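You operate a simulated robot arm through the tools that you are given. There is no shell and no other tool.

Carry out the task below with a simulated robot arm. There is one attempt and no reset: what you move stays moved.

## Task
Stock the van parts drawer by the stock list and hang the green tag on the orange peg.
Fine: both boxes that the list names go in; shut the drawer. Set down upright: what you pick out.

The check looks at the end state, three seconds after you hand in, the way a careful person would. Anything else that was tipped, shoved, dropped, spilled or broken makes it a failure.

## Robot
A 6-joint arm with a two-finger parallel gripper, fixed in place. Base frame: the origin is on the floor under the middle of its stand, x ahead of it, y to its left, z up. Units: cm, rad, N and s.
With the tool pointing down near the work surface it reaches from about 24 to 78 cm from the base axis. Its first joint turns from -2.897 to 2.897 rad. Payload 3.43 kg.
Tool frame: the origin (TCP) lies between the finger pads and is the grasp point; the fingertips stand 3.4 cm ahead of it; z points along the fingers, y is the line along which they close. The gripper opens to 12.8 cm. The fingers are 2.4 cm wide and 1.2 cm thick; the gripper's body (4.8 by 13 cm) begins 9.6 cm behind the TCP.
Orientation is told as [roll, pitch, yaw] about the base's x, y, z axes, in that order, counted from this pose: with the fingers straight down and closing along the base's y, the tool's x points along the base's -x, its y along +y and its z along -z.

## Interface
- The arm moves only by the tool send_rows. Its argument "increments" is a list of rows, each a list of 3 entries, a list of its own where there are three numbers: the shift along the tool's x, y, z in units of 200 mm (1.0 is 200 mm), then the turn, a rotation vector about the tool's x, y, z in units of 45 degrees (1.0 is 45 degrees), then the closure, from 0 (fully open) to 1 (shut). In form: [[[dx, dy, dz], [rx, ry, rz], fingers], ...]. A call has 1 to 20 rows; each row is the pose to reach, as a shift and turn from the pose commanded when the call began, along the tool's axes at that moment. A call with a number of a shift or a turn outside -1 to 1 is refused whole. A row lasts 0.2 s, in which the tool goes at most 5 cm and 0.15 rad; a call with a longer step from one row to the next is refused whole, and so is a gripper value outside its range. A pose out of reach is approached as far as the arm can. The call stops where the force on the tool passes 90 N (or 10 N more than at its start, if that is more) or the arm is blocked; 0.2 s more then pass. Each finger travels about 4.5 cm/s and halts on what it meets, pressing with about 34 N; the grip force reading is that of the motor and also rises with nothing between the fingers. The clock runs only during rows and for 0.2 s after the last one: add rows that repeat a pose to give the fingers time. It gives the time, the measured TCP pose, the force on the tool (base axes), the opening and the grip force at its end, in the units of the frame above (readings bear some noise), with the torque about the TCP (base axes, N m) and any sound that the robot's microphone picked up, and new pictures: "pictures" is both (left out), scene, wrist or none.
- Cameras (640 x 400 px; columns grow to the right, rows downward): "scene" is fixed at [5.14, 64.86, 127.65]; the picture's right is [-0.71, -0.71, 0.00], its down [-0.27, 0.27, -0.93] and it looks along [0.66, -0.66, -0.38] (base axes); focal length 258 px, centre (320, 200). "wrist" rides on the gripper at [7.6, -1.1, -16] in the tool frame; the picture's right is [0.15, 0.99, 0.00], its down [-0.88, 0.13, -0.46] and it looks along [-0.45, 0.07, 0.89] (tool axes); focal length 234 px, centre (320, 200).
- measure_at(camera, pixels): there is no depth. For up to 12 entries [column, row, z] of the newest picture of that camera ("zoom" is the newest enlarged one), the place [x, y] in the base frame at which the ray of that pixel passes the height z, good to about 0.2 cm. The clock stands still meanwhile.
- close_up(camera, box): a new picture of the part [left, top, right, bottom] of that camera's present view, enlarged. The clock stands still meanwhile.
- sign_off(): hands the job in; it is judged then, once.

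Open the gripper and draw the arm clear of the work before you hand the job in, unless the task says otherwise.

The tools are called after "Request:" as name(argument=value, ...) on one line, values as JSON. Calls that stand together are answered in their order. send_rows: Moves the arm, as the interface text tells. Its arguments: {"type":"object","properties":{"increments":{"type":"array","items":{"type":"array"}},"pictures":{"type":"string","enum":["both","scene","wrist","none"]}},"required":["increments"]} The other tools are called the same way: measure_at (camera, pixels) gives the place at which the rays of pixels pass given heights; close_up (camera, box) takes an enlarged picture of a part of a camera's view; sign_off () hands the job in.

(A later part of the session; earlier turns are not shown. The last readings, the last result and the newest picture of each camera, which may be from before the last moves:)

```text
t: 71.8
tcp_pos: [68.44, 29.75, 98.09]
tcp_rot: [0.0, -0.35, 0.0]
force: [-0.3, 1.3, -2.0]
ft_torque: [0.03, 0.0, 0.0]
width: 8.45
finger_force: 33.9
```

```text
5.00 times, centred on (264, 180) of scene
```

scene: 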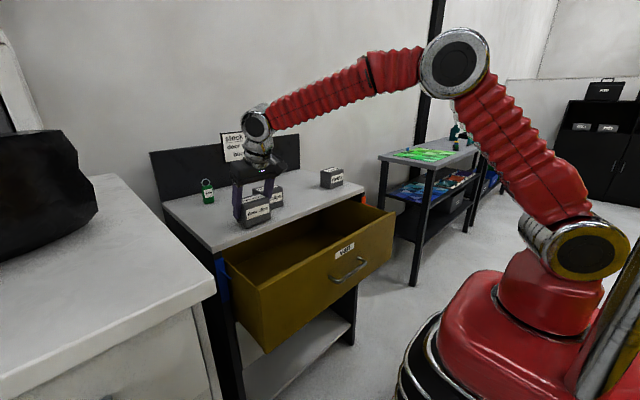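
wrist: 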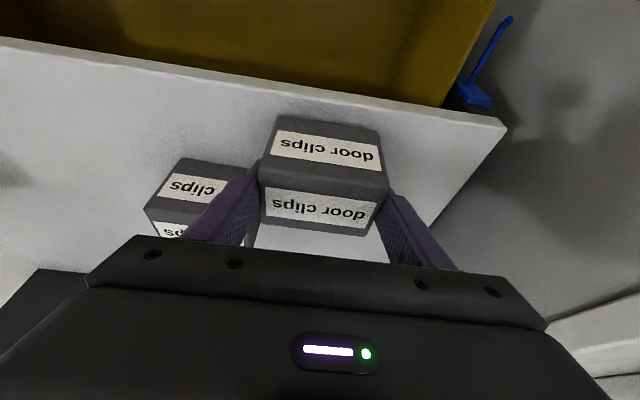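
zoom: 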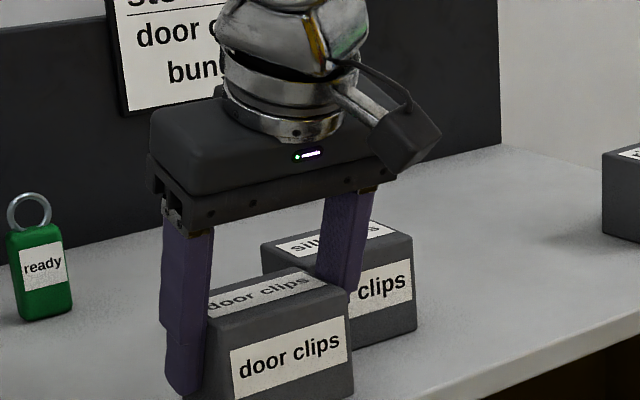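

The box hovers about 0.6 cm over the bench, clear of sill clips. I lower in small steps until contact.

Request:
send_rows(increments=[[[0.004, 0, 0.011], [0, 0, 0], 0.6], [[0.0075, 0, 0.0205], [0, 0, 0], 0.6]], pictures="none")

Request:
send_rows(increments=[[[0.0017, 0, 0.0047], [0, 0, 0], 0.6], [[0.0035, 0, 0.0094], [0, 0, 0], 0.6]], pictures="none")

```text
t: 72.4
tcp_pos: [68.38, 29.78, 97.62]
tcp_rot: [-0.002, -0.349, 0.001]
force: [0.3, 0.9, -1.7]
ft_torque: [0.06, -0.01, 0.0]
width: 8.46
finger_force: 34.0
```

```text
t: 73.0
tcp_pos: [68.31, 29.76, 97.58]
tcp_rot: [-0.003, -0.348, 0.002]
force: [-0.2, -0.4, -2.5]
ft_torque: [-0.01, 0.0, 0.03]
width: 8.46
finger_force: 33.9
```

No contact yet at 97.58; I lower in two more 0.15 cm steps.

Request:
send_rows(increments=[[[0.0013, 0, 0.0035], [0, 0, 0], 0.6], [[0.0026, 0, 0.007], [0, 0, 0], 0.6]], pictures="none")

Request:
send_rows(increments=[[[0.0013, 0, 0.0035], [0, 0, 0], 0.6], [[0.0026, 0, 0.007], [0, 0, 0], 0.6]], pictures="none")

```text
t: 73.6
tcp_pos: [68.32, 29.81, 97.43]
tcp_rot: [-0.001, -0.35, 0.0]
force: [-3.3, 0.3, 6.7]
ft_torque: [-0.33, 0.36, -0.15]
width: 8.5
finger_force: 34.0
```

```text
t: 74.2
tcp_pos: [68.42, 29.76, 97.35]
tcp_rot: [-0.002, -0.353, 0.0]
force: [-9.1, -3.6, 22.5]
ft_torque: [-0.34, 0.64, -0.17]
width: 8.47
finger_force: 34.4
```

Contact at TCP z≈97.4 (Fz 22 N). I relax slightly, open the fingers, then turn the tool to vertical in place around the box.

Request:
send_rows(increments=[[[-0.002, 0, -0.0055], [0, 0, 0], 0.6], [[-0.002, 0, -0.0055], [0, 0, 0], 0.4], [[-0.002, 0, -0.0055], [0, 0, 0], 0.25], [[-0.002, 0, -0.0055], [0, 0, 0], 0.15], [[-0.002, 0, -0.0055], [0, 0, 0], 0.15]])

Request:
close_up(camera="scene", box=[200, 140, 328, 220])

```text
t: 75.4
tcp_pos: [68.39, 29.78, 97.17]
tcp_rot: [-0.002, -0.349, 0.003]
force: [0.1, 0.5, -0.3]
ft_torque: [0.0, 0.01, 0.03]
width: 10.89
finger_force: 0.1
```

scene: 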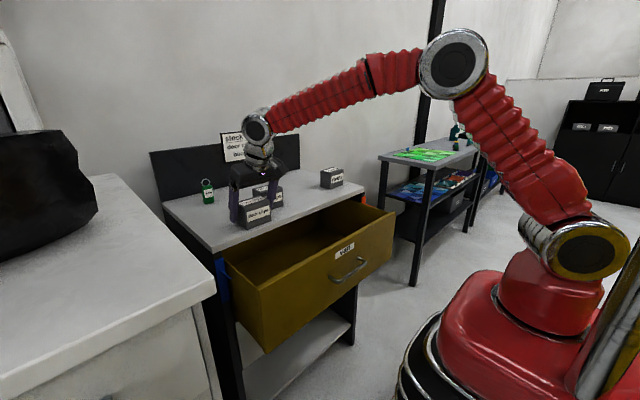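
wrist: 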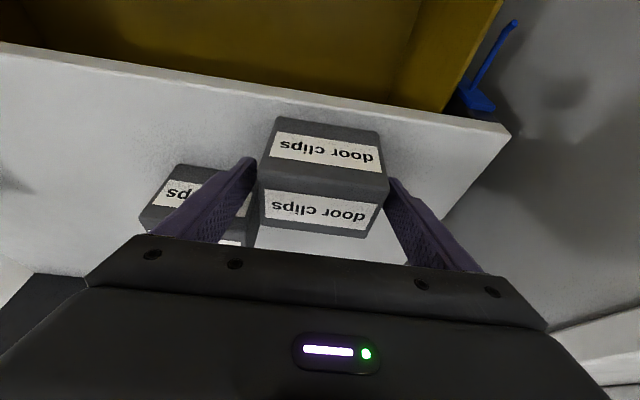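

```text
5.00 times, centred on (264, 180) of scene
```

zoom: 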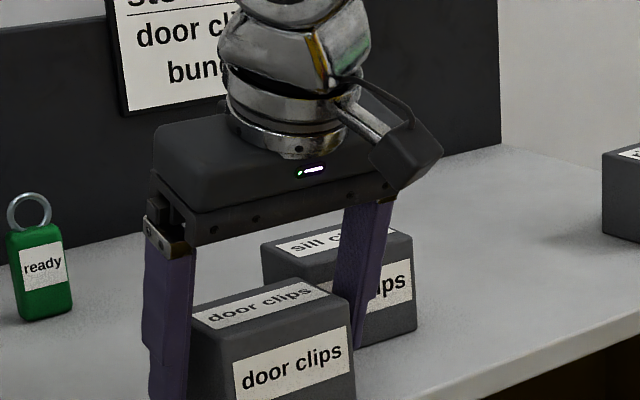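

The box stands on the bench. I turn the tool to vertical about the TCP, rising 0.8 cm.

Request:
send_rows(increments=[[[-0.006, 0, -0.008], [0, 0.11, 0], 0.15], [[-0.0128, 0, -0.0165], [0, 0.222, 0], 0.15], [[-0.019, 0, -0.025], [0, 0.333, 0], 0.15], [[-0.0255, 0, -0.033], [0, 0.445, 0], 0.15], [[-0.0255, 0, -0.033], [0, 0.445, 0], 0.15]])

Request:
close_up(camera="scene", box=[200, 140, 328, 220])

```text
t: 76.6
tcp_pos: [68.45, 29.67, 98.16]
tcp_rot: [-0.001, -0.001, 0.0]
force: [0.6, -0.5, 0.2]
ft_torque: [-0.03, 0.0, -0.02]
width: 10.88
finger_force: 0.0
```

scene: 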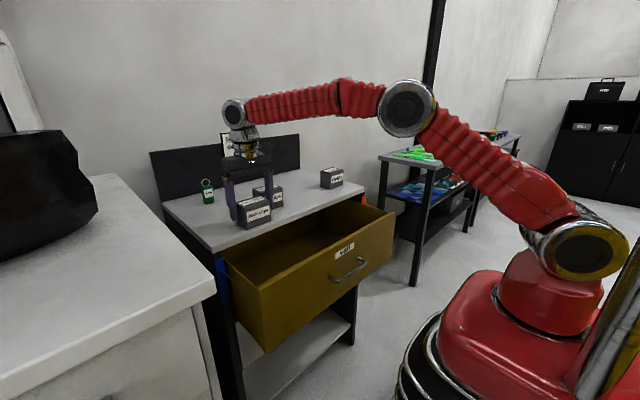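
wrist: 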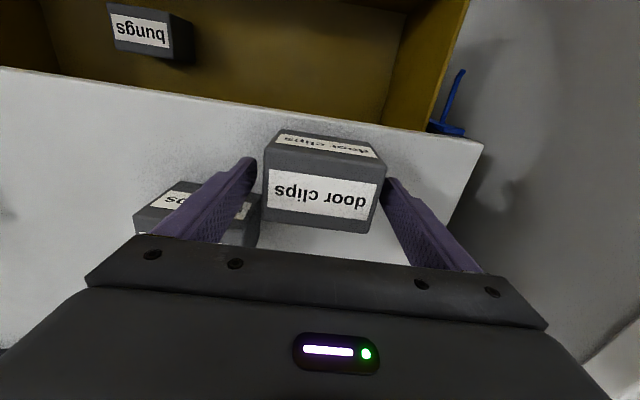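

```text
5.00 times, centred on (264, 180) of scene
```

zoom: 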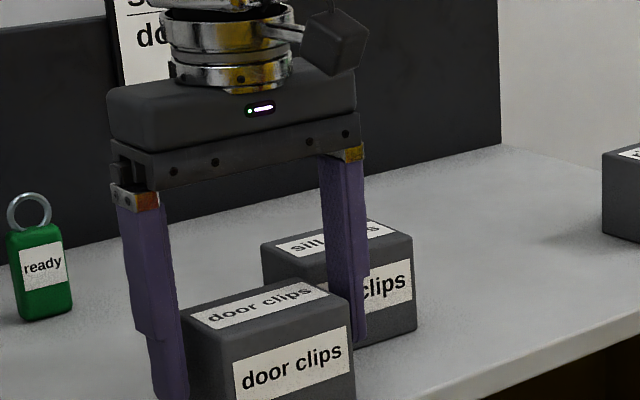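

The tool is vertical around the box. I close the grip, lift 5 cm, and draw back to (58.9, 22) over the drawer.

Request:
send_rows(increments=[[[0, 0, 0], [0, 0, 0], 0.4], [[0, 0, 0], [0, 0, 0], 0.6], [[0, 0, 0], [0, 0, 0], 0.6], [[0, 0, 0], [0, 0, 0], 0.6], [[0, 0, -0.05], [0, 0, 0], 0.6], [[0, 0, -0.12], [0, 0, 0], 0.6], [[0, 0, -0.22], [0, 0, 0], 0.6], [[0.1, 0, -0.25], [0, 0, 0], 0.6], [[0.25, 0, -0.25], [0, 0, 0], 0.6], [[0.4, 0, -0.25], [0, 0, 0], 0.6], [[0.48, -0.08, -0.25], [0, 0, 0], 0.6], [[0.48, -0.24, -0.25], [0, 0, 0], 0.6], [[0.48, -0.385, -0.25], [0, 0, 0], 0.6], [[0.48, -0.385, -0.25], [0, 0, 0], 0.6]])

Request:
close_up(camera="scene", box=[230, 150, 358, 230])

```text
t: 79.6
tcp_pos: [59.26, 21.97, 103.0]
tcp_rot: [-0.002, -0.001, 0.001]
force: [0.4, -0.6, -2.4]
ft_torque: [0.01, -0.01, -0.03]
width: 8.47
finger_force: 33.7
```

scene: 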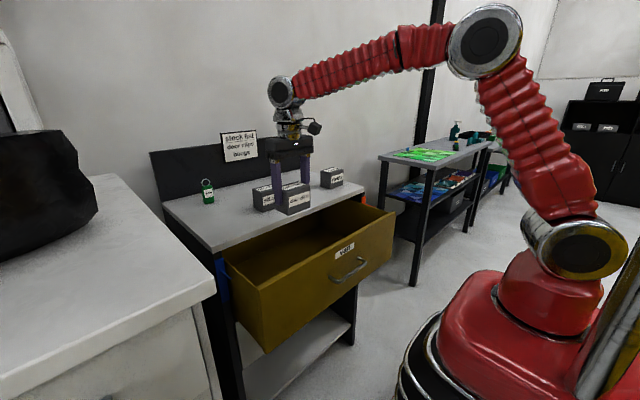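
wrist: 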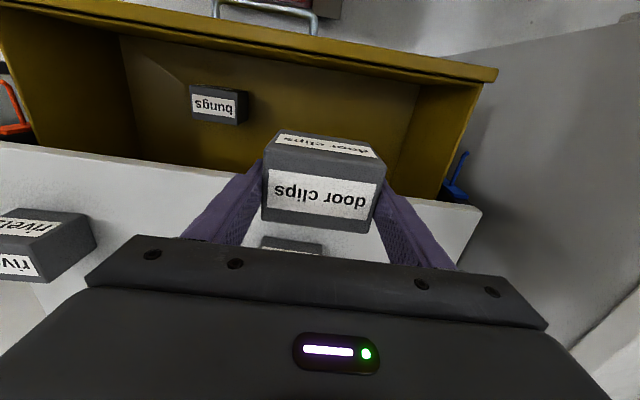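

```text
5.00 times, centred on (294, 190) of scene
```

zoom: 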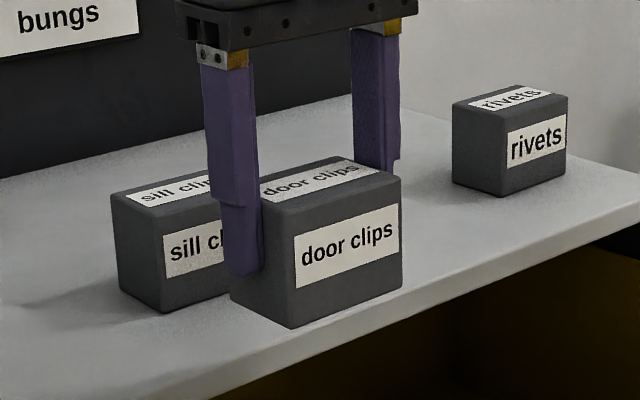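

The box is level at (59.3, 22, 103). I lower 20 cm to z≈83.

Request:
send_rows(increments=[[[0.02, 0, 0.15], [0, 0, 0], 0.6], [[0.02, 0, 0.35], [0, 0, 0], 0.6], [[0.02, 0, 0.55], [0, 0, 0], 0.6], [[0.02, 0, 0.75], [0, 0, 0], 0.6], [[0.02, 0, 0.9], [0, 0, 0], 0.6], [[0.02, 0, 1.0], [0, 0, 0], 0.6], [[0.02, 0, 1.0], [0, 0, 0], 0.6]], pictures="none")

Request:
send_rows(increments=[[[0, 0, 0.1], [0, 0, 0], 0.6], [[0, 0, 0.2], [0, 0, 0], 0.6], [[0, 0, 0.3], [0, 0, 0], 0.6], [[0, 0, 0.37], [0, 0, 0], 0.6], [[0, 0, 0.42], [0, 0, 0], 0.6], [[0, 0, 0.42], [0, 0, 0], 0.6]])

Request:
close_up(camera="scene", box=[240, 170, 368, 250])

```text
t: 81.2
tcp_pos: [58.62, 22.01, 83.0]
tcp_rot: [-0.003, -0.001, 0.0]
force: [-0.9, 0.9, -1.9]
ft_torque: [0.02, -0.02, -0.03]
width: 8.46
finger_force: 33.7
```

```text
t: 82.6
tcp_pos: [58.71, 21.95, 74.76]
tcp_rot: [-0.002, 0.0, -0.002]
force: [-0.8, -1.0, -2.6]
ft_torque: [0.01, 0.02, 0.05]
width: 8.48
finger_force: 33.7
```

scene: 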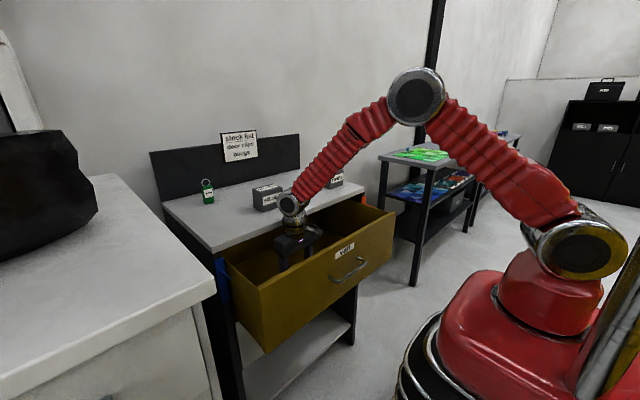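
wrist: 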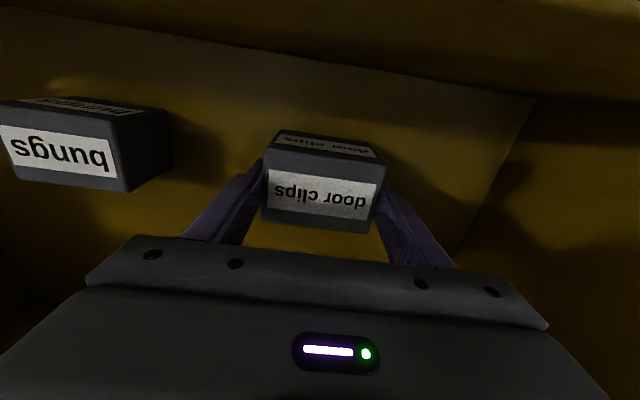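

```text
5.00 times, centred on (304, 210) of scene
```

zoom: 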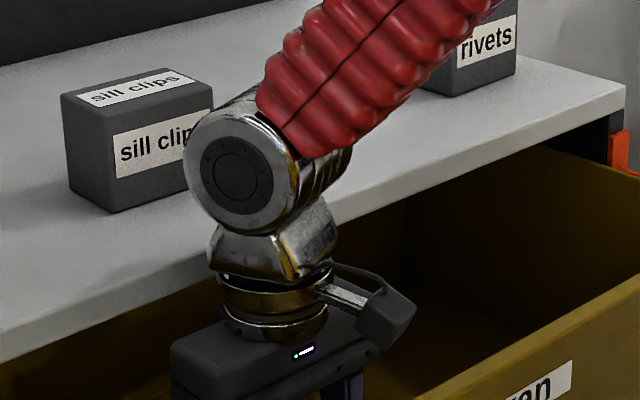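

Free so far at z=74.8. I lower another 1.4 cm, then go in 0.25 cm steps to contact.

Request:
send_rows(increments=[[[-0.005, 0, 0.02], [0, 0, 0], 0.6], [[-0.01, 0, 0.045], [0, 0, 0], 0.6], [[-0.01, 0, 0.07], [0, 0, 0], 0.6]], pictures="none")

Request:
send_rows(increments=[[[0, 0, 0.006], [0, 0, 0], 0.6], [[0, 0, 0.0125], [0, 0, 0], 0.6]], pictures="none")

Request:
send_rows(increments=[[[0, 0, 0.005], [0, 0, 0], 0.6], [[0, 0, 0.01], [0, 0, 0], 0.6]], pictures="none")

```text
t: 83.4
tcp_pos: [58.96, 21.84, 73.14]
tcp_rot: [-0.002, 0.0, 0.0]
force: [0.1, 0.1, -1.3]
ft_torque: [-0.04, -0.01, 0.02]
width: 8.47
finger_force: 34.3
```

```text
t: 84.0
tcp_pos: [58.88, 21.99, 73.06]
tcp_rot: [-0.003, 0.001, -0.003]
force: [0.0, 0.6, -2.0]
ft_torque: [-0.02, -0.02, 0.0]
width: 8.47
finger_force: 33.9
```

```text
t: 84.6
tcp_pos: [58.83, 22.03, 72.8]
tcp_rot: [-0.002, 0.001, 0.0]
force: [-0.3, 1.0, -1.5]
ft_torque: [-0.03, -0.01, -0.01]
width: 8.49
finger_force: 34.3
```

Nearly there (z=72.8, expected contact at about 72.8). One or two more 0.15 cm steps.

Request:
send_rows(increments=[[[0, 0, 0.004], [0, 0, 0], 0.6], [[0, 0, 0.008], [0, 0, 0], 0.6]], pictures="none")

Request:
send_rows(increments=[[[0, 0, 0.004], [0, 0, 0], 0.6], [[0, 0, 0.008], [0, 0, 0], 0.6]], pictures="none")

```text
t: 85.2
tcp_pos: [58.84, 22.04, 72.58]
tcp_rot: [-0.003, -0.002, -0.001]
force: [-0.7, -3.9, 7.1]
ft_torque: [0.18, 0.35, 0.1]
width: 8.48
finger_force: 33.5
```

```text
t: 85.8
tcp_pos: [58.87, 21.88, 72.66]
tcp_rot: [0.0, -0.005, -0.001]
force: [1.4, -7.6, 30.5]
ft_torque: [-0.12, 0.3, -0.07]
width: 8.46
finger_force: 34.3
```

Contact on the floor (Fz 30 N). I relax 0.15 cm, open the fingers, and then lift straight up.

Request:
send_rows(increments=[[[0, 0, -0.009], [0, 0, 0], 0.6], [[0, 0, -0.009], [0, 0, 0], 0.4], [[0, 0, -0.009], [0, 0, 0], 0.25], [[0, 0, -0.009], [0, 0, 0], 0.19], [[0, 0, -0.009], [0, 0, 0], 0.19], [[0, 0, -0.04], [0, 0, 0], 0.19], [[0, 0, -0.1], [0, 0, 0], 0.19], [[0, 0, -0.2], [0, 0, 0], 0.19], [[0, 0, -0.35], [0, 0, 0], 0.19], [[0, 0, -0.55], [0, 0, 0], 0.19], [[0, 0, -0.75], [0, 0, 0], 0.19], [[0, 0, -0.98], [0, 0, 0], 0.19], [[0, 0, -0.98], [0, 0, 0], 0.19]])

Request:
close_up(camera="wrist", box=[100, 20, 420, 220])

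```text
t: 88.6
tcp_pos: [58.8, 21.96, 92.12]
tcp_rot: [-0.002, 0.0, -0.001]
force: [-0.8, -0.6, 0.2]
ft_torque: [0.02, 0.02, -0.01]
width: 10.41
finger_force: 0.1
```

scene: 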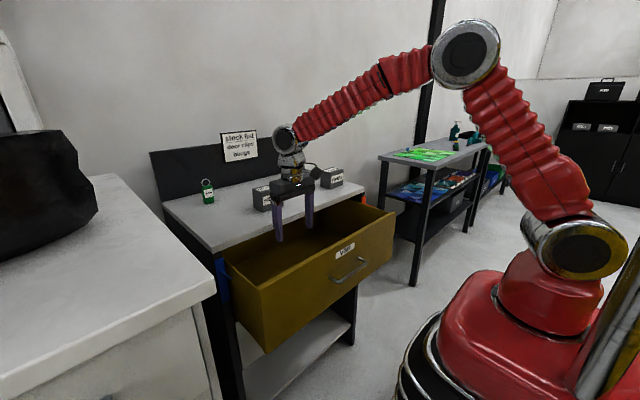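
wrist: 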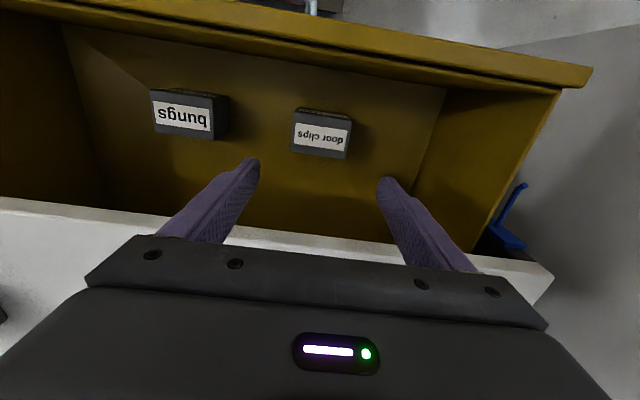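

```text
2.00 times, centred on (260, 120) of wrist
```

zoom: 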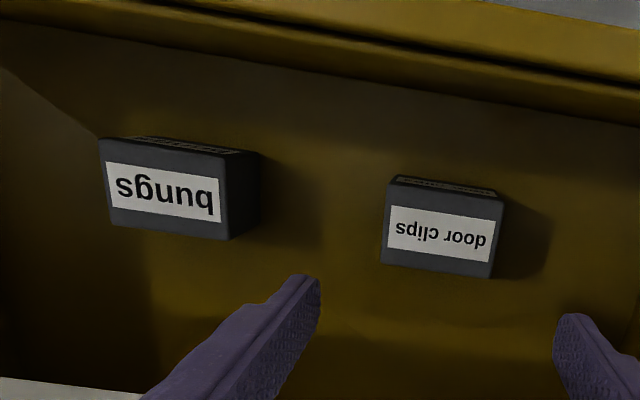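

Both boxes sit upright in the drawer. Next I shut it: rise, move in front of the drawer front's middle (x≈43, y≈13), close the fingers and lower the tips to z≈82 above the handle.

Request:
send_rows(increments=[[[0, 0, -0.2], [0, 0, 0], 0.3], [[0.05, -0.05, -0.35], [0, 0, 0], 0.5], [[0.2, -0.15, -0.35], [0, 0, 0], 0.7], [[0.4, -0.25, -0.35], [0, 0, 0], 0.9], [[0.6, -0.35, -0.35], [0, 0, 0], 1.0], [[0.8, -0.438, -0.35], [0, 0, 0], 1.0], [[0.8, -0.438, -0.15], [0, 0, 0], 1.0], [[0.8, -0.438, 0.05], [0, 0, 0], 1.0], [[0.8, -0.438, 0.22], [0, 0, 0], 1.0], [[0.8, -0.438, 0.33], [0, 0, 0], 1.0], [[0.8, -0.438, 0.33], [0, 0, 0], 1.0]])

Request:
close_up(camera="scene", box=[250, 180, 410, 280])

```text
t: 91.0
tcp_pos: [42.97, 13.17, 85.52]
tcp_rot: [-0.001, -0.002, -0.001]
force: [0.1, 0.3, -0.8]
ft_torque: [-0.02, 0.01, -0.01]
width: 0.01
finger_force: 33.3
```

scene: 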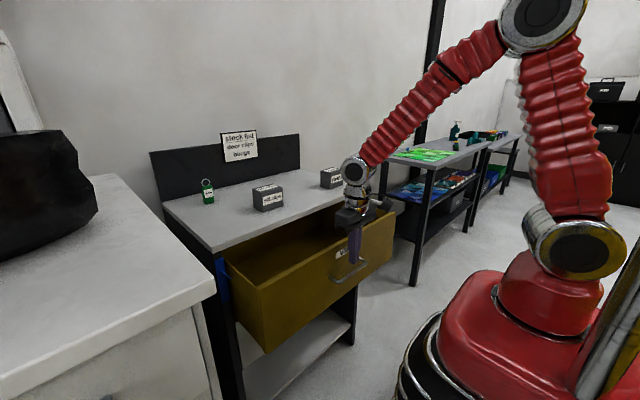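
wrist: 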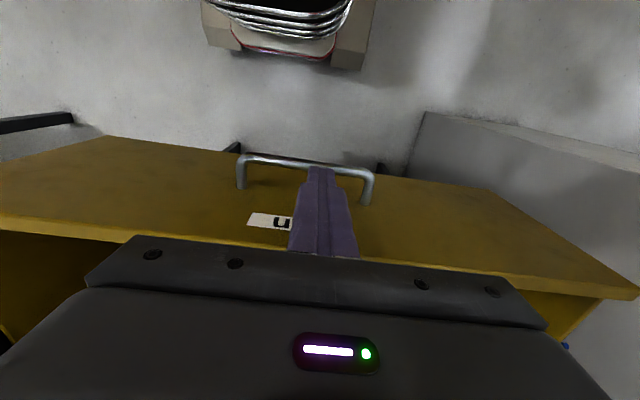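

```text
4.00 times, centred on (330, 230) of scene
```

zoom: 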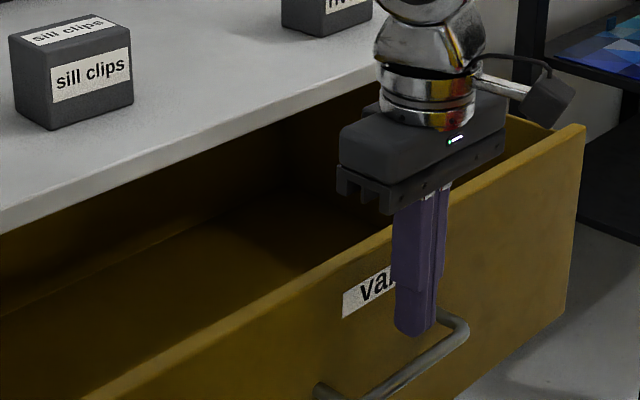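

The closed fingers are in front of the drawer front, above the handle. I push forward slowly (about 1 cm per step) for 18 cm.

Request:
send_rows(increments=[[[-0.045, 0, 0], [0, 0, 0], 1.0], [[-0.09, 0, 0], [0, 0, 0], 1.0], [[-0.13, 0, 0], [0, 0, 0], 1.0], [[-0.165, 0, 0], [0, 0, 0], 1.0], [[-0.2, 0, 0], [0, 0, 0], 1.0], [[-0.24, 0, 0], [0, 0, 0], 1.0], [[-0.285, 0, 0], [0, 0, 0], 1.0], [[-0.33, 0, 0], [0, 0, 0], 1.0], [[-0.38, 0, 0], [0, 0, 0], 1.0], [[-0.43, 0, 0], [0, 0, 0], 1.0], [[-0.48, 0, 0], [0, 0, 0], 1.0], [[-0.53, 0, 0], [0, 0, 0], 1.0], [[-0.58, 0, 0], [0, 0, 0], 1.0], [[-0.63, 0, 0], [0, 0, 0], 1.0], [[-0.68, 0, 0], [0, 0, 0], 1.0], [[-0.73, 0, 0], [0, 0, 0], 1.0], [[-0.78, 0, 0], [0, 0, 0], 1.0], [[-0.83, 0, 0], [0, 0, 0], 1.0], [[-0.87, 0, 0], [0, 0, 0], 1.0], [[-0.9, 0, 0], [0, 0, 0], 1.0]])

Request:
close_up(camera="scene", box=[230, 170, 390, 270])

```text
t: 95.2
tcp_pos: [60.84, 13.31, 85.58]
tcp_rot: [-0.004, -0.001, -0.001]
force: [0.7, 0.9, 0.3]
ft_torque: [0.0, 0.02, -0.02]
width: 0.01
finger_force: 33.0
```

scene: 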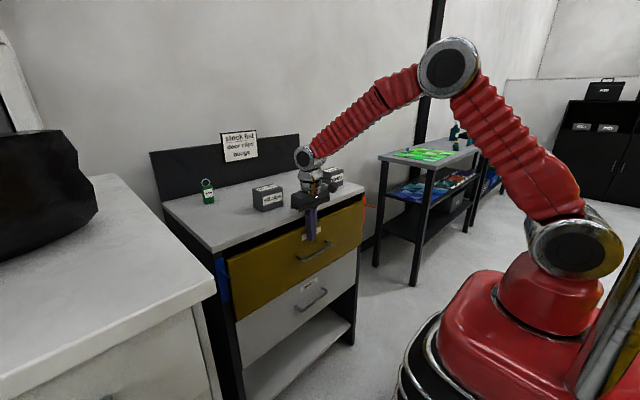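
wrist: 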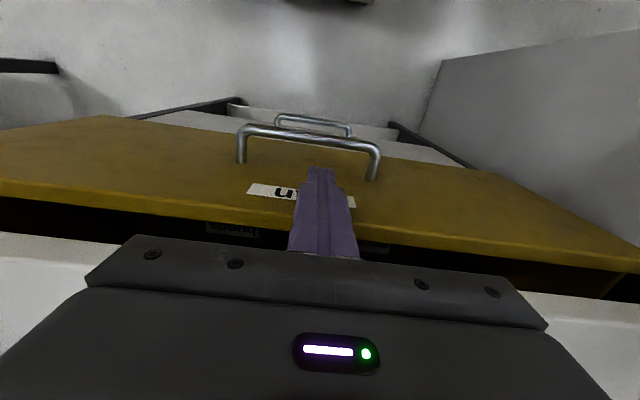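

```text
4.00 times, centred on (310, 220) of scene
```

zoom: 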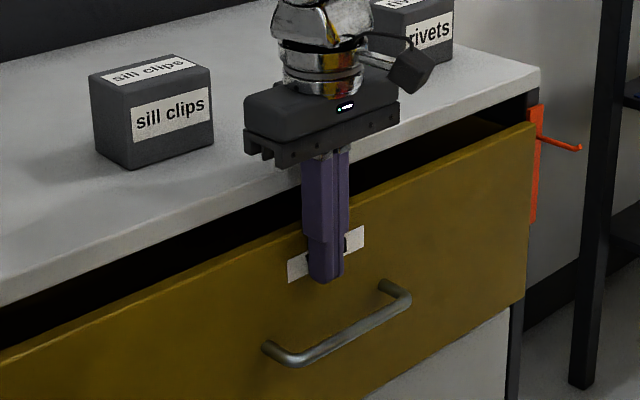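

The drawer is nearly shut (front near x≈62). I push on gently in small steps toward its closed position at 63.65.

Request:
send_rows(increments=[[[-0.02, 0, 0], [0, 0, 0], 1.0], [[-0.04, 0, 0], [0, 0, 0], 1.0], [[-0.06, 0, 0], [0, 0, 0], 1.0], [[-0.075, 0, 0], [0, 0, 0], 1.0]])

Request:
close_up(camera="scene", box=[290, 170, 386, 230])

```text
t: 96.2
tcp_pos: [62.37, 13.33, 85.45]
tcp_rot: [-0.002, 0.0, 0.001]
force: [0.3, -0.4, 0.3]
ft_torque: [-0.04, -0.03, -0.01]
width: 0.0
finger_force: 33.3
```

scene: 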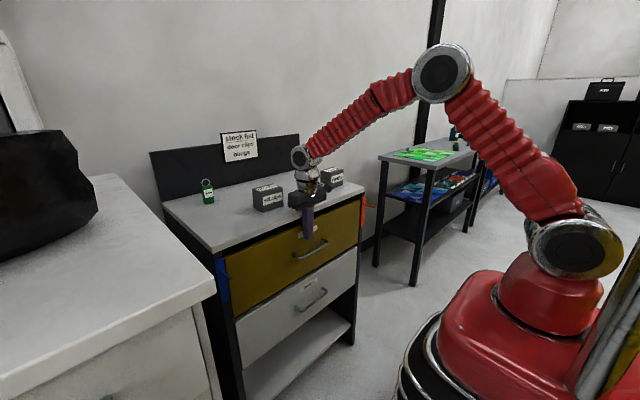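
wrist: 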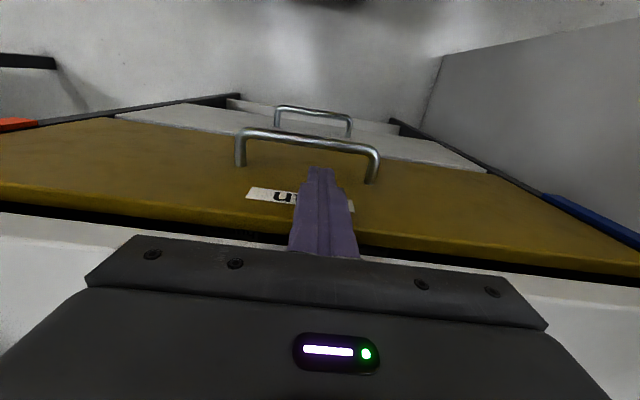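

```text
6.67 times, centred on (338, 200) of scene
```

zoom: 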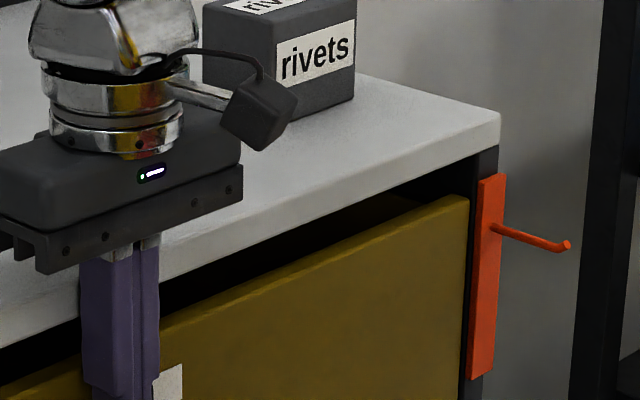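

The drawer front's corner now shows at (360,199), the same as in the first picture. I push a little more until I feel the end stop.

Request:
send_rows(increments=[[[-0.01, 0, 0], [0, 0, 0], 1.0], [[-0.02, 0, 0], [0, 0, 0], 1.0]], pictures="none")

Request:
send_rows(increments=[[[-0.01, 0, 0], [0, 0, 0], 1.0], [[-0.02, 0, 0], [0, 0, 0], 1.0]], pictures="none")

```text
t: 96.8
tcp_pos: [62.73, 13.29, 85.53]
tcp_rot: [-0.003, 0.002, -0.001]
force: [-7.2, -0.3, 1.0]
ft_torque: [-0.07, -0.51, -0.04]
width: 0.0
finger_force: 33.4
```

```text
t: 97.4
tcp_pos: [62.63, 13.19, 85.5]
tcp_rot: [-0.004, 0.009, 0.0]
force: [-58.7, 2.6, 8.4]
ft_torque: [-0.23, -3.93, -0.37]
width: 0.0
finger_force: 33.3
```

The 59 N acts about 6.7 cm above the TCP, i.e. the fingers' upper part is meeting the bench edge rather than the drawer's stop. I back off 3 cm and look closely at the drawer front's position.

Request:
send_rows(increments=[[[0.05, 0, 0], [0, 0, 0], 1.0], [[0.15, 0, 0], [0, 0, 0], 1.0], [[0.25, 0, 0], [0, 0, 0], 1.0], [[0.25, 0, 0], [0, 0, 0], 1.0]])

Request:
close_up(camera="scene", box=[330, 170, 394, 210])

Request:
close_up(camera="scene", box=[200, 180, 400, 305])

Request:
close_up(camera="wrist", box=[0, 80, 200, 205])

```text
t: 98.4
tcp_pos: [58.12, 13.23, 85.52]
tcp_rot: [-0.001, -0.001, 0.001]
force: [1.2, 0.4, -0.8]
ft_torque: [-0.01, -0.01, -0.02]
width: 0.02
finger_force: 32.9
```

scene: 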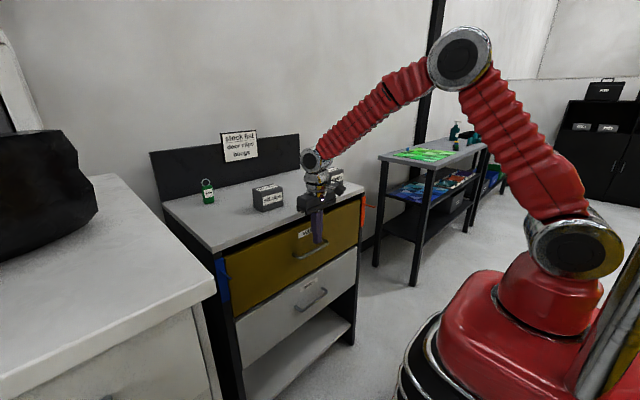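
wrist: 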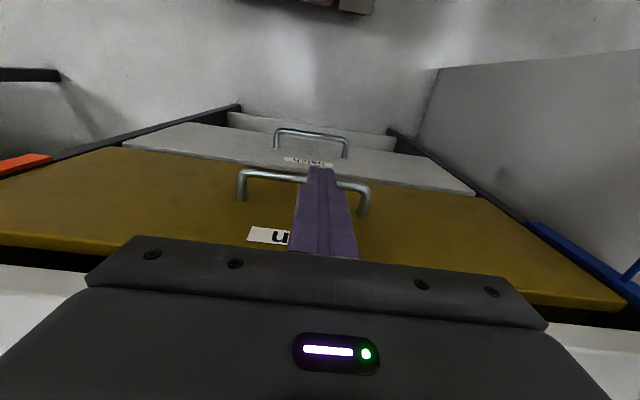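

```text
10.00 times, centred on (362, 190) of scene
```

zoom: 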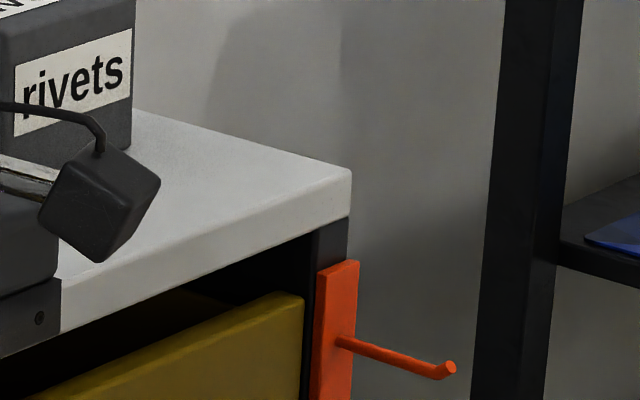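

```text
3.20 times, centred on (300, 242) of scene
```

zoom: 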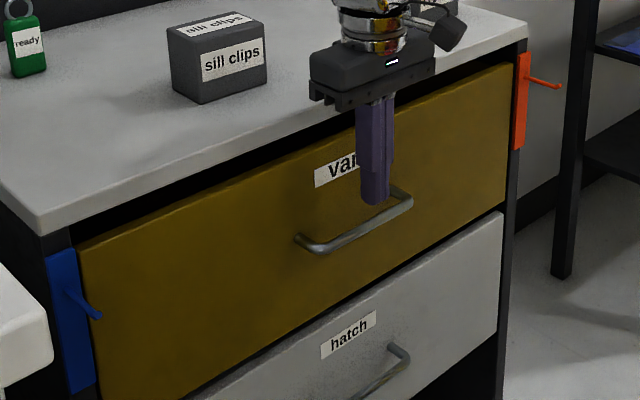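

```text
3.20 times, centred on (100, 142) of wrist
```

zoom: 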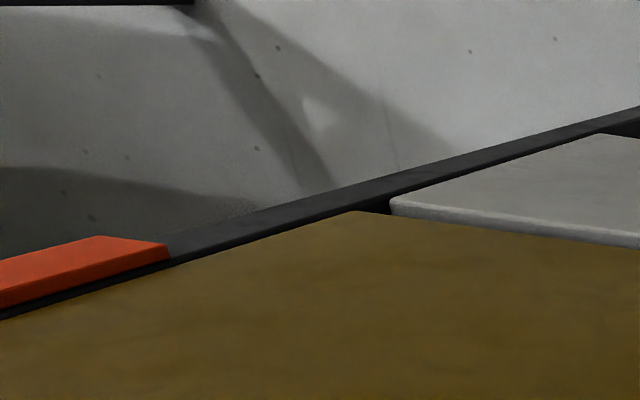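

The drawer front is back exactly where it was at the start. To be sure it's against its stop, I tilt the tool 10° so only the fingertips lead, and press the front again gently.

Request:
send_rows(increments=[[[-0.05, 0, 0], [0, -0.11, 0], 1.0], [[-0.1, 0, 0], [0, -0.222, 0], 1.0], [[-0.14, 0, 0], [0, -0.222, 0], 1.0], [[-0.17, 0, 0], [0, -0.222, 0], 1.0], [[-0.185, 0, 0], [0, -0.222, 0], 1.0], [[-0.185, 0, 0], [0, -0.222, 0], 1.0]], pictures="none")

Request:
send_rows(increments=[[[-0.01, 0, 0.002], [0, 0, 0], 1.0], [[-0.015, 0, 0.003], [0, 0, 0], 1.0]], pictures="none")

```text
t: 99.8
tcp_pos: [61.82, 13.24, 85.53]
tcp_rot: [-0.001, -0.174, -0.001]
force: [0.1, -0.1, 0.4]
ft_torque: [0.01, 0.0, 0.02]
width: 0.01
finger_force: 33.0
```

```text
t: 100.4
tcp_pos: [62.18, 13.2, 85.54]
tcp_rot: [-0.001, -0.172, 0.001]
force: [-0.4, 0.0, -0.4]
ft_torque: [-0.02, 0.0, 0.02]
width: 0.0
finger_force: 32.9
```

No resistance yet with the tip near x≈63.9; I continue in 0.3 cm steps.

Request:
send_rows(increments=[[[-0.01, 0, 0.002], [0, 0, 0], 1.0], [[-0.015, 0, 0.003], [0, 0, 0], 1.0]], pictures="none")

Request:
send_rows(increments=[[[-0.01, 0, 0.002], [0, 0, 0], 1.0], [[-0.015, 0, 0.003], [0, 0, 0], 1.0]])

Request:
close_up(camera="scene", box=[270, 180, 366, 240])

```text
t: 101.0
tcp_pos: [62.14, 13.22, 85.49]
tcp_rot: [-0.004, -0.171, -0.002]
force: [-20.9, -1.5, 6.8]
ft_torque: [-0.04, 0.5, -0.01]
width: 0.02
finger_force: 33.4
```

```text
t: 101.6
tcp_pos: [62.35, 13.19, 85.48]
tcp_rot: [-0.005, -0.165, 0.001]
force: [-50.3, 2.2, 16.2]
ft_torque: [0.53, 1.29, 0.04]
width: 0.0
finger_force: 33.4
```

scene: 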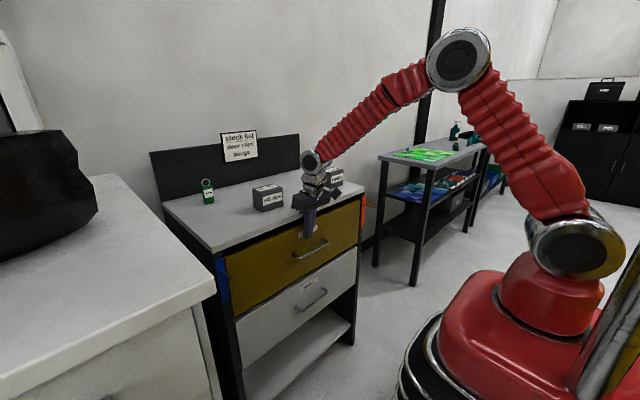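
wrist: 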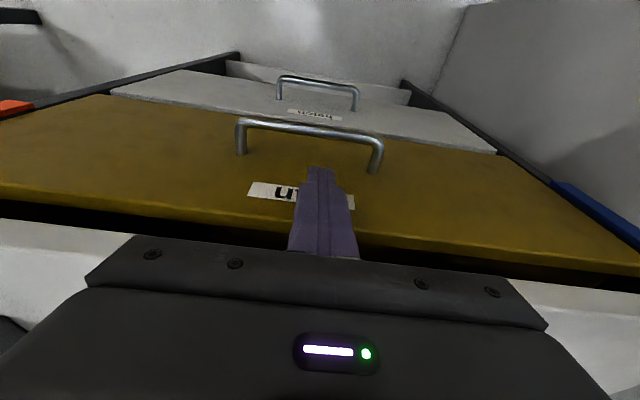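

```text
6.67 times, centred on (318, 210) of scene
```

zoom: 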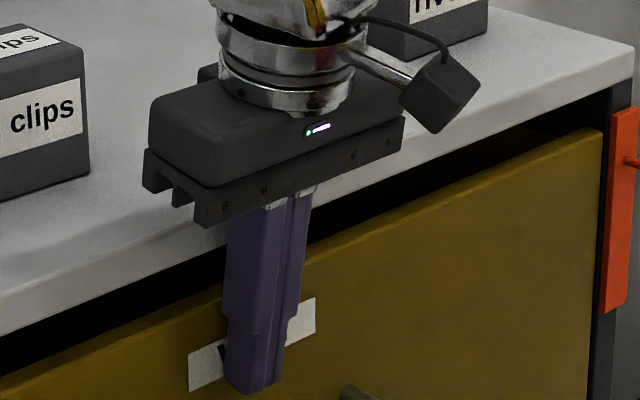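

The stop now holds against 50 N at the fingertips (contact at z≈83), so the drawer is shut. I back off and rise clear of the bench.

Request:
send_rows(increments=[[[0.1, 0, -0.018], [0, 0, 0], 1.0], [[0.295, 0, -0.052], [0, 0, 0], 1.0], [[0.26, 0, -0.25], [0, 0, 0], 0.9], [[0.22, 0, -0.47], [0, 0, 0], 0.7], [[0.18, 0, -0.7], [0, 0, 0], 0.53], [[0.139, 0, -0.94], [0, 0, 0], 0.53], [[0.139, 0, -0.94], [0, 0, 0], 0.53]])

Request:
close_up(camera="scene", box=[150, 160, 310, 260])

Request:
close_up(camera="scene", box=[190, 170, 230, 210])

```text
t: 103.2
tcp_pos: [56.48, 13.05, 103.45]
tcp_rot: [-0.002, -0.175, 0.0]
force: [-0.9, -0.5, -0.2]
ft_torque: [0.01, -0.02, 0.01]
width: 6.01
finger_force: 0.1
```

scene: 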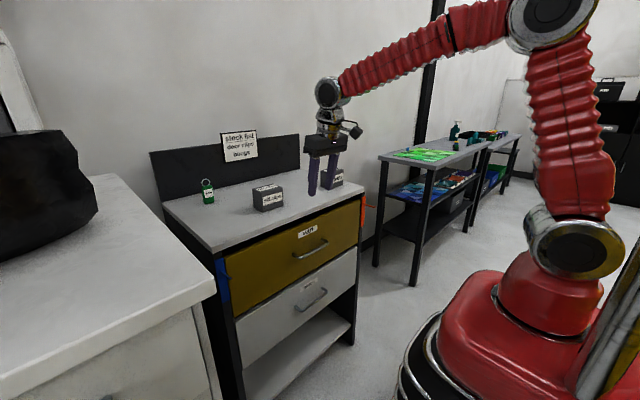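
wrist: 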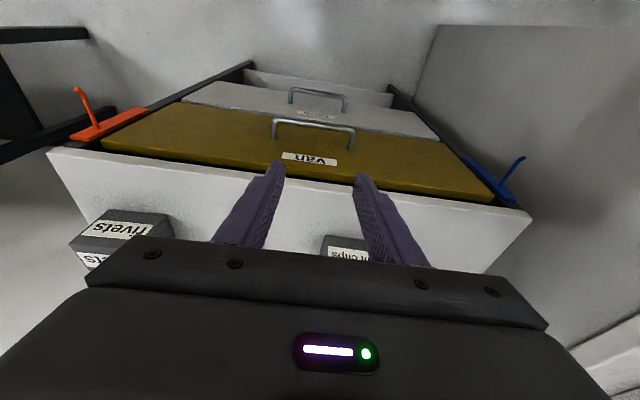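

```text
4.00 times, centred on (230, 210) of scene
```

zoom: 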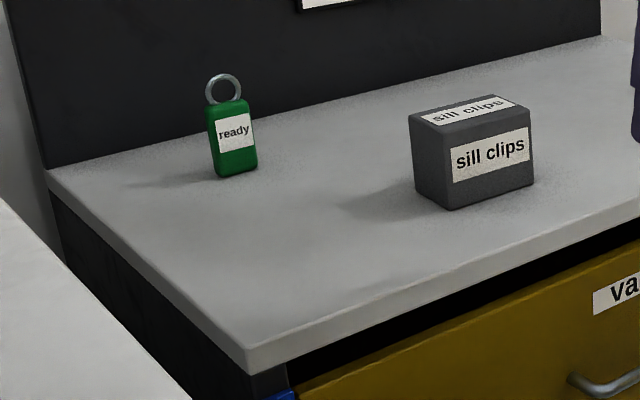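

```text
10.00 times, centred on (210, 190) of scene
```

zoom: 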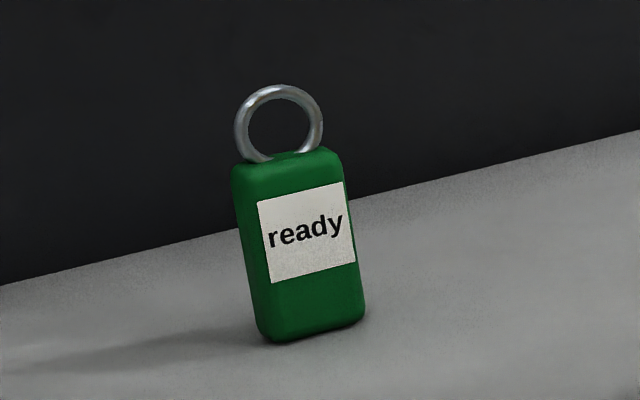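

The tag is fully visible now. I measure its foot corners and the backboard's foot at z=92, and the ring at candidate heights.

Request:
measure_at(camera="scene", pixels=[[205.1, 204.0, 92], [214.2, 201.8, 92], [203.7, 202.3, 92], [203.0, 186.8, 98.5], [212.2, 185.0, 98.5], [205.9, 182.4, 100], [205.9, 182.4, 99.5], [205.8, 178.6, 101], [225, 191.5, 92], [215, 194, 92], [245, 185.5, 92]])

```text
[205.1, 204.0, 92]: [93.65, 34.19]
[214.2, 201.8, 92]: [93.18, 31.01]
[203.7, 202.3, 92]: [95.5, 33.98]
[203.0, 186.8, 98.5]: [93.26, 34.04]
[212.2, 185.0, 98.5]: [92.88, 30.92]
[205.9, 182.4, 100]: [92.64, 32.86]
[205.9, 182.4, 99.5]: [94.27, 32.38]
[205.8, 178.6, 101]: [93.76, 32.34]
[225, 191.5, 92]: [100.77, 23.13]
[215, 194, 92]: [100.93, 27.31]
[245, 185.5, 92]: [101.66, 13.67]
```

The tag stands near (93.9, 33) with the backboard at x≈101, so there's room behind it. I swing over to (66, 33, 106) and tilt the tool to 55° so the wrist camera looks at the tag.

Request:
send_rows(increments=[[[-0.07, 0.143, -0.006], [0, -0.143, 0], 0.53], [[-0.14, 0.286, -0.011], [0, -0.286, 0], 0.53], [[-0.21, 0.429, -0.017], [0, -0.429, 0], 0.53], [[-0.28, 0.571, -0.023], [0, -0.571, 0], 0.53], [[-0.35, 0.714, -0.029], [0, -0.714, 0], 0.53], [[-0.42, 0.857, -0.034], [0, -0.857, 0], 0.53], [[-0.49, 1.0, -0.04], [0, -1.0, 0], 0.53], [[-0.49, 1.0, -0.04], [0, -1.0, 0], 0.53]])

Request:
close_up(camera="wrist", box=[240, 100, 400, 200])

```text
t: 105.0
tcp_pos: [66.14, 33.23, 106.04]
tcp_rot: [-0.004, -0.962, 0.003]
force: [-0.2, 0.2, -0.4]
ft_torque: [0.01, -0.01, 0.01]
width: 6.01
finger_force: 0.0
```

scene: 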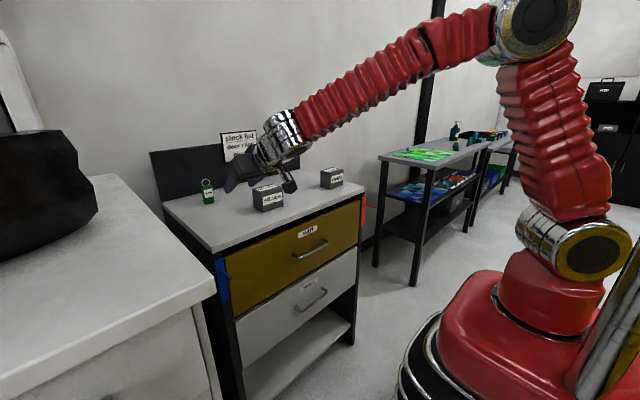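
wrist: 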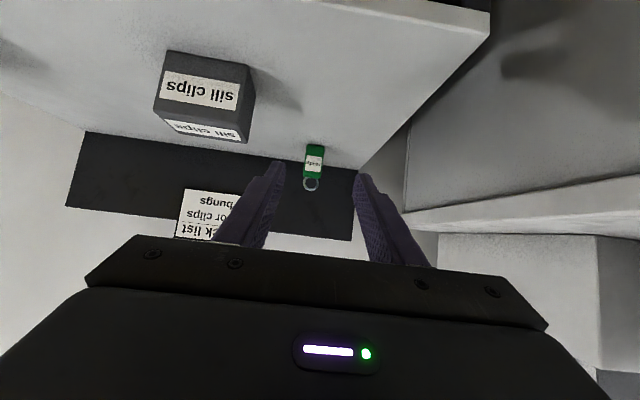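

```text
4.00 times, centred on (320, 150) of wrist
```

zoom: 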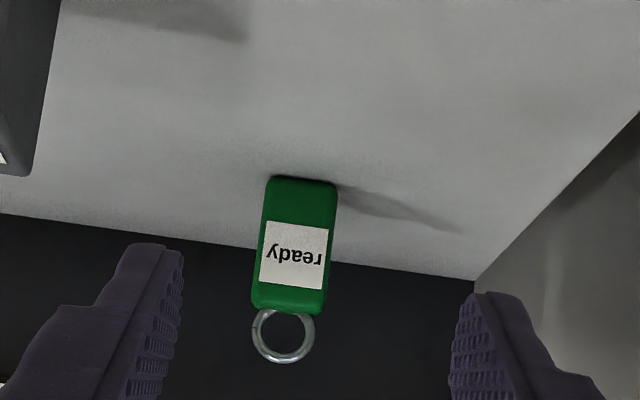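

The tag is clearly seen between the fingers. I measure its foot at z=92 and its top edge and ring.

Request:
measure_at(camera="wrist", pixels=[[307.5, 144.3, 92], [324.3, 146.3, 92], [316, 145.2, 92], [303, 176, 98], [321, 178.5, 98], [312, 177.5, 98], [311, 183.7, 99.5], [311, 190.5, 101], [303.2, 182, 99.5], [318.8, 184, 99.5]])

```text
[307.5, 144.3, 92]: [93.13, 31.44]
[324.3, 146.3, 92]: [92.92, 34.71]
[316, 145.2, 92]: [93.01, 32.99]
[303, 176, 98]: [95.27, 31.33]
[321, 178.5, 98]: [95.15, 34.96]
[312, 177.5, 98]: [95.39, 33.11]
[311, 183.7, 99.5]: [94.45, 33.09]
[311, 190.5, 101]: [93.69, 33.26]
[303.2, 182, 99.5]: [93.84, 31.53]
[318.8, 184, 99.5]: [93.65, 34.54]
```

The tag's front foot is at x≈93.0, y 31.4–34.7, top z≈98.5, ring centre ≈(94, 33.1, 99.6). I set the tilt to 60° and come in to (80, 33.05, 96), short of the tag.

Request:
send_rows(increments=[[[0.0034, -0.002, 0.21], [0, -0.03, 0], 0.53], [[0.0068, -0.0045, 0.427], [0, -0.055, 0], 0.53], [[0.01, -0.007, 0.64], [0, -0.08, 0], 0.53], [[0.0136, -0.009, 0.854], [0, -0.109, 0], 0.53], [[0.0136, -0.009, 0.854], [0, -0.109, 0], 0.53]])

Request:
close_up(camera="wrist", box=[240, 100, 400, 200])

Request:
close_up(camera="scene", box=[170, 150, 298, 230])

```text
t: 106.2
tcp_pos: [80.09, 33.03, 95.87]
tcp_rot: [-0.003, -1.046, 0.004]
force: [-0.3, -0.4, -0.1]
ft_torque: [-0.01, -0.03, -0.03]
width: 6.02
finger_force: 0.0
```

scene: 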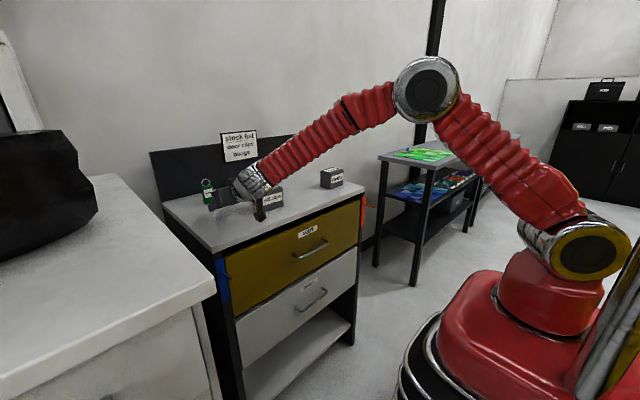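
wrist: 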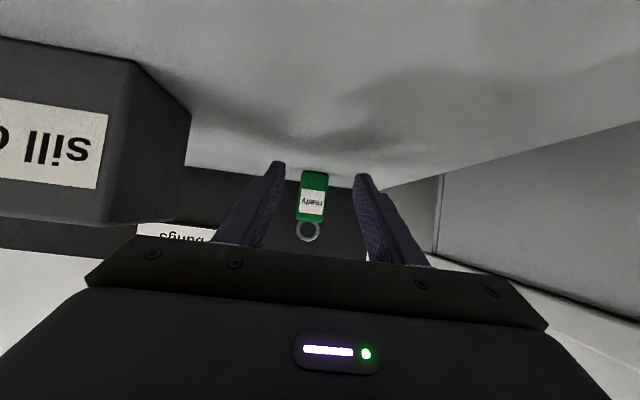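

```text
4.00 times, centred on (320, 150) of wrist
```

zoom: 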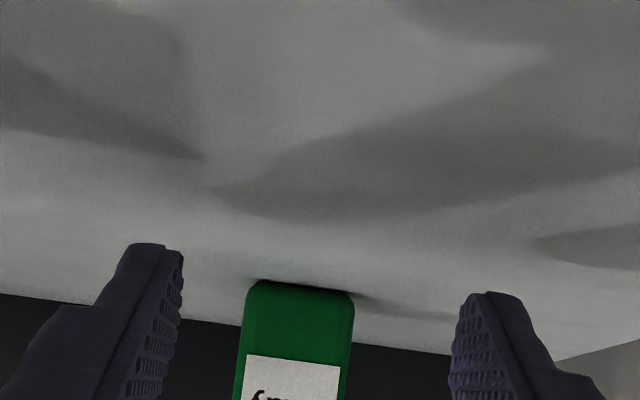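

```text
5.00 times, centred on (234, 190) of scene
```

zoom: 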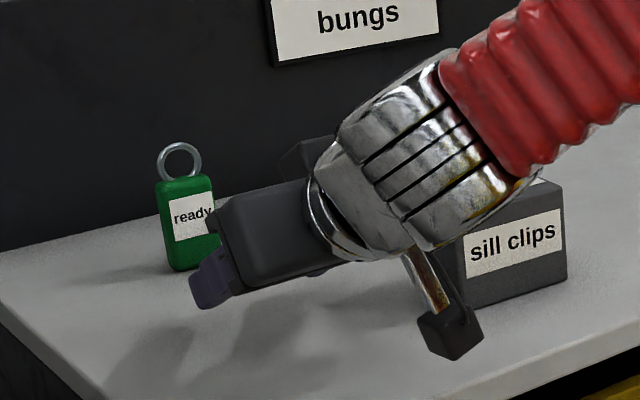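

Clear of sill clips and bench. I re-measure the tag's foot from this closer view for final centring.

Request:
measure_at(camera="wrist", pixels=[[302.3, 171.3, 92], [328.9, 174.3, 92], [315.6, 172.5, 92], [297.5, 219, 98.3], [324, 222, 98.3], [308, 231, 99.6]])

Request:
close_up(camera="wrist", box=[260, 160, 380, 245])

```text
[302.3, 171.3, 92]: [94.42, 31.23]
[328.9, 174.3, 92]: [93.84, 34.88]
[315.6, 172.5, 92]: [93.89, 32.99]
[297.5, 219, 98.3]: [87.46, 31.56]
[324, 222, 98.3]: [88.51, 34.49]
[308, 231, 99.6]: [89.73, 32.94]
```

```text
4.71 times, centred on (320, 202) of wrist
```

zoom: 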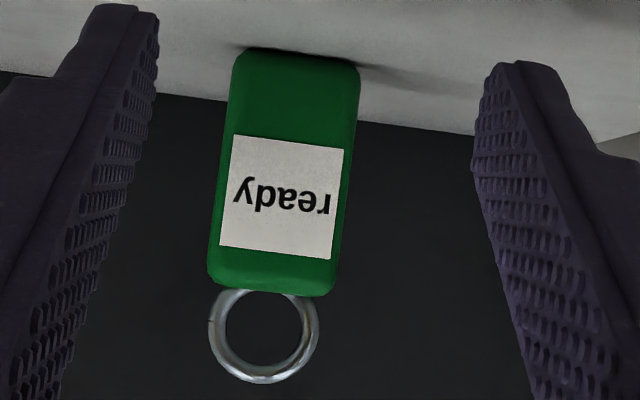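

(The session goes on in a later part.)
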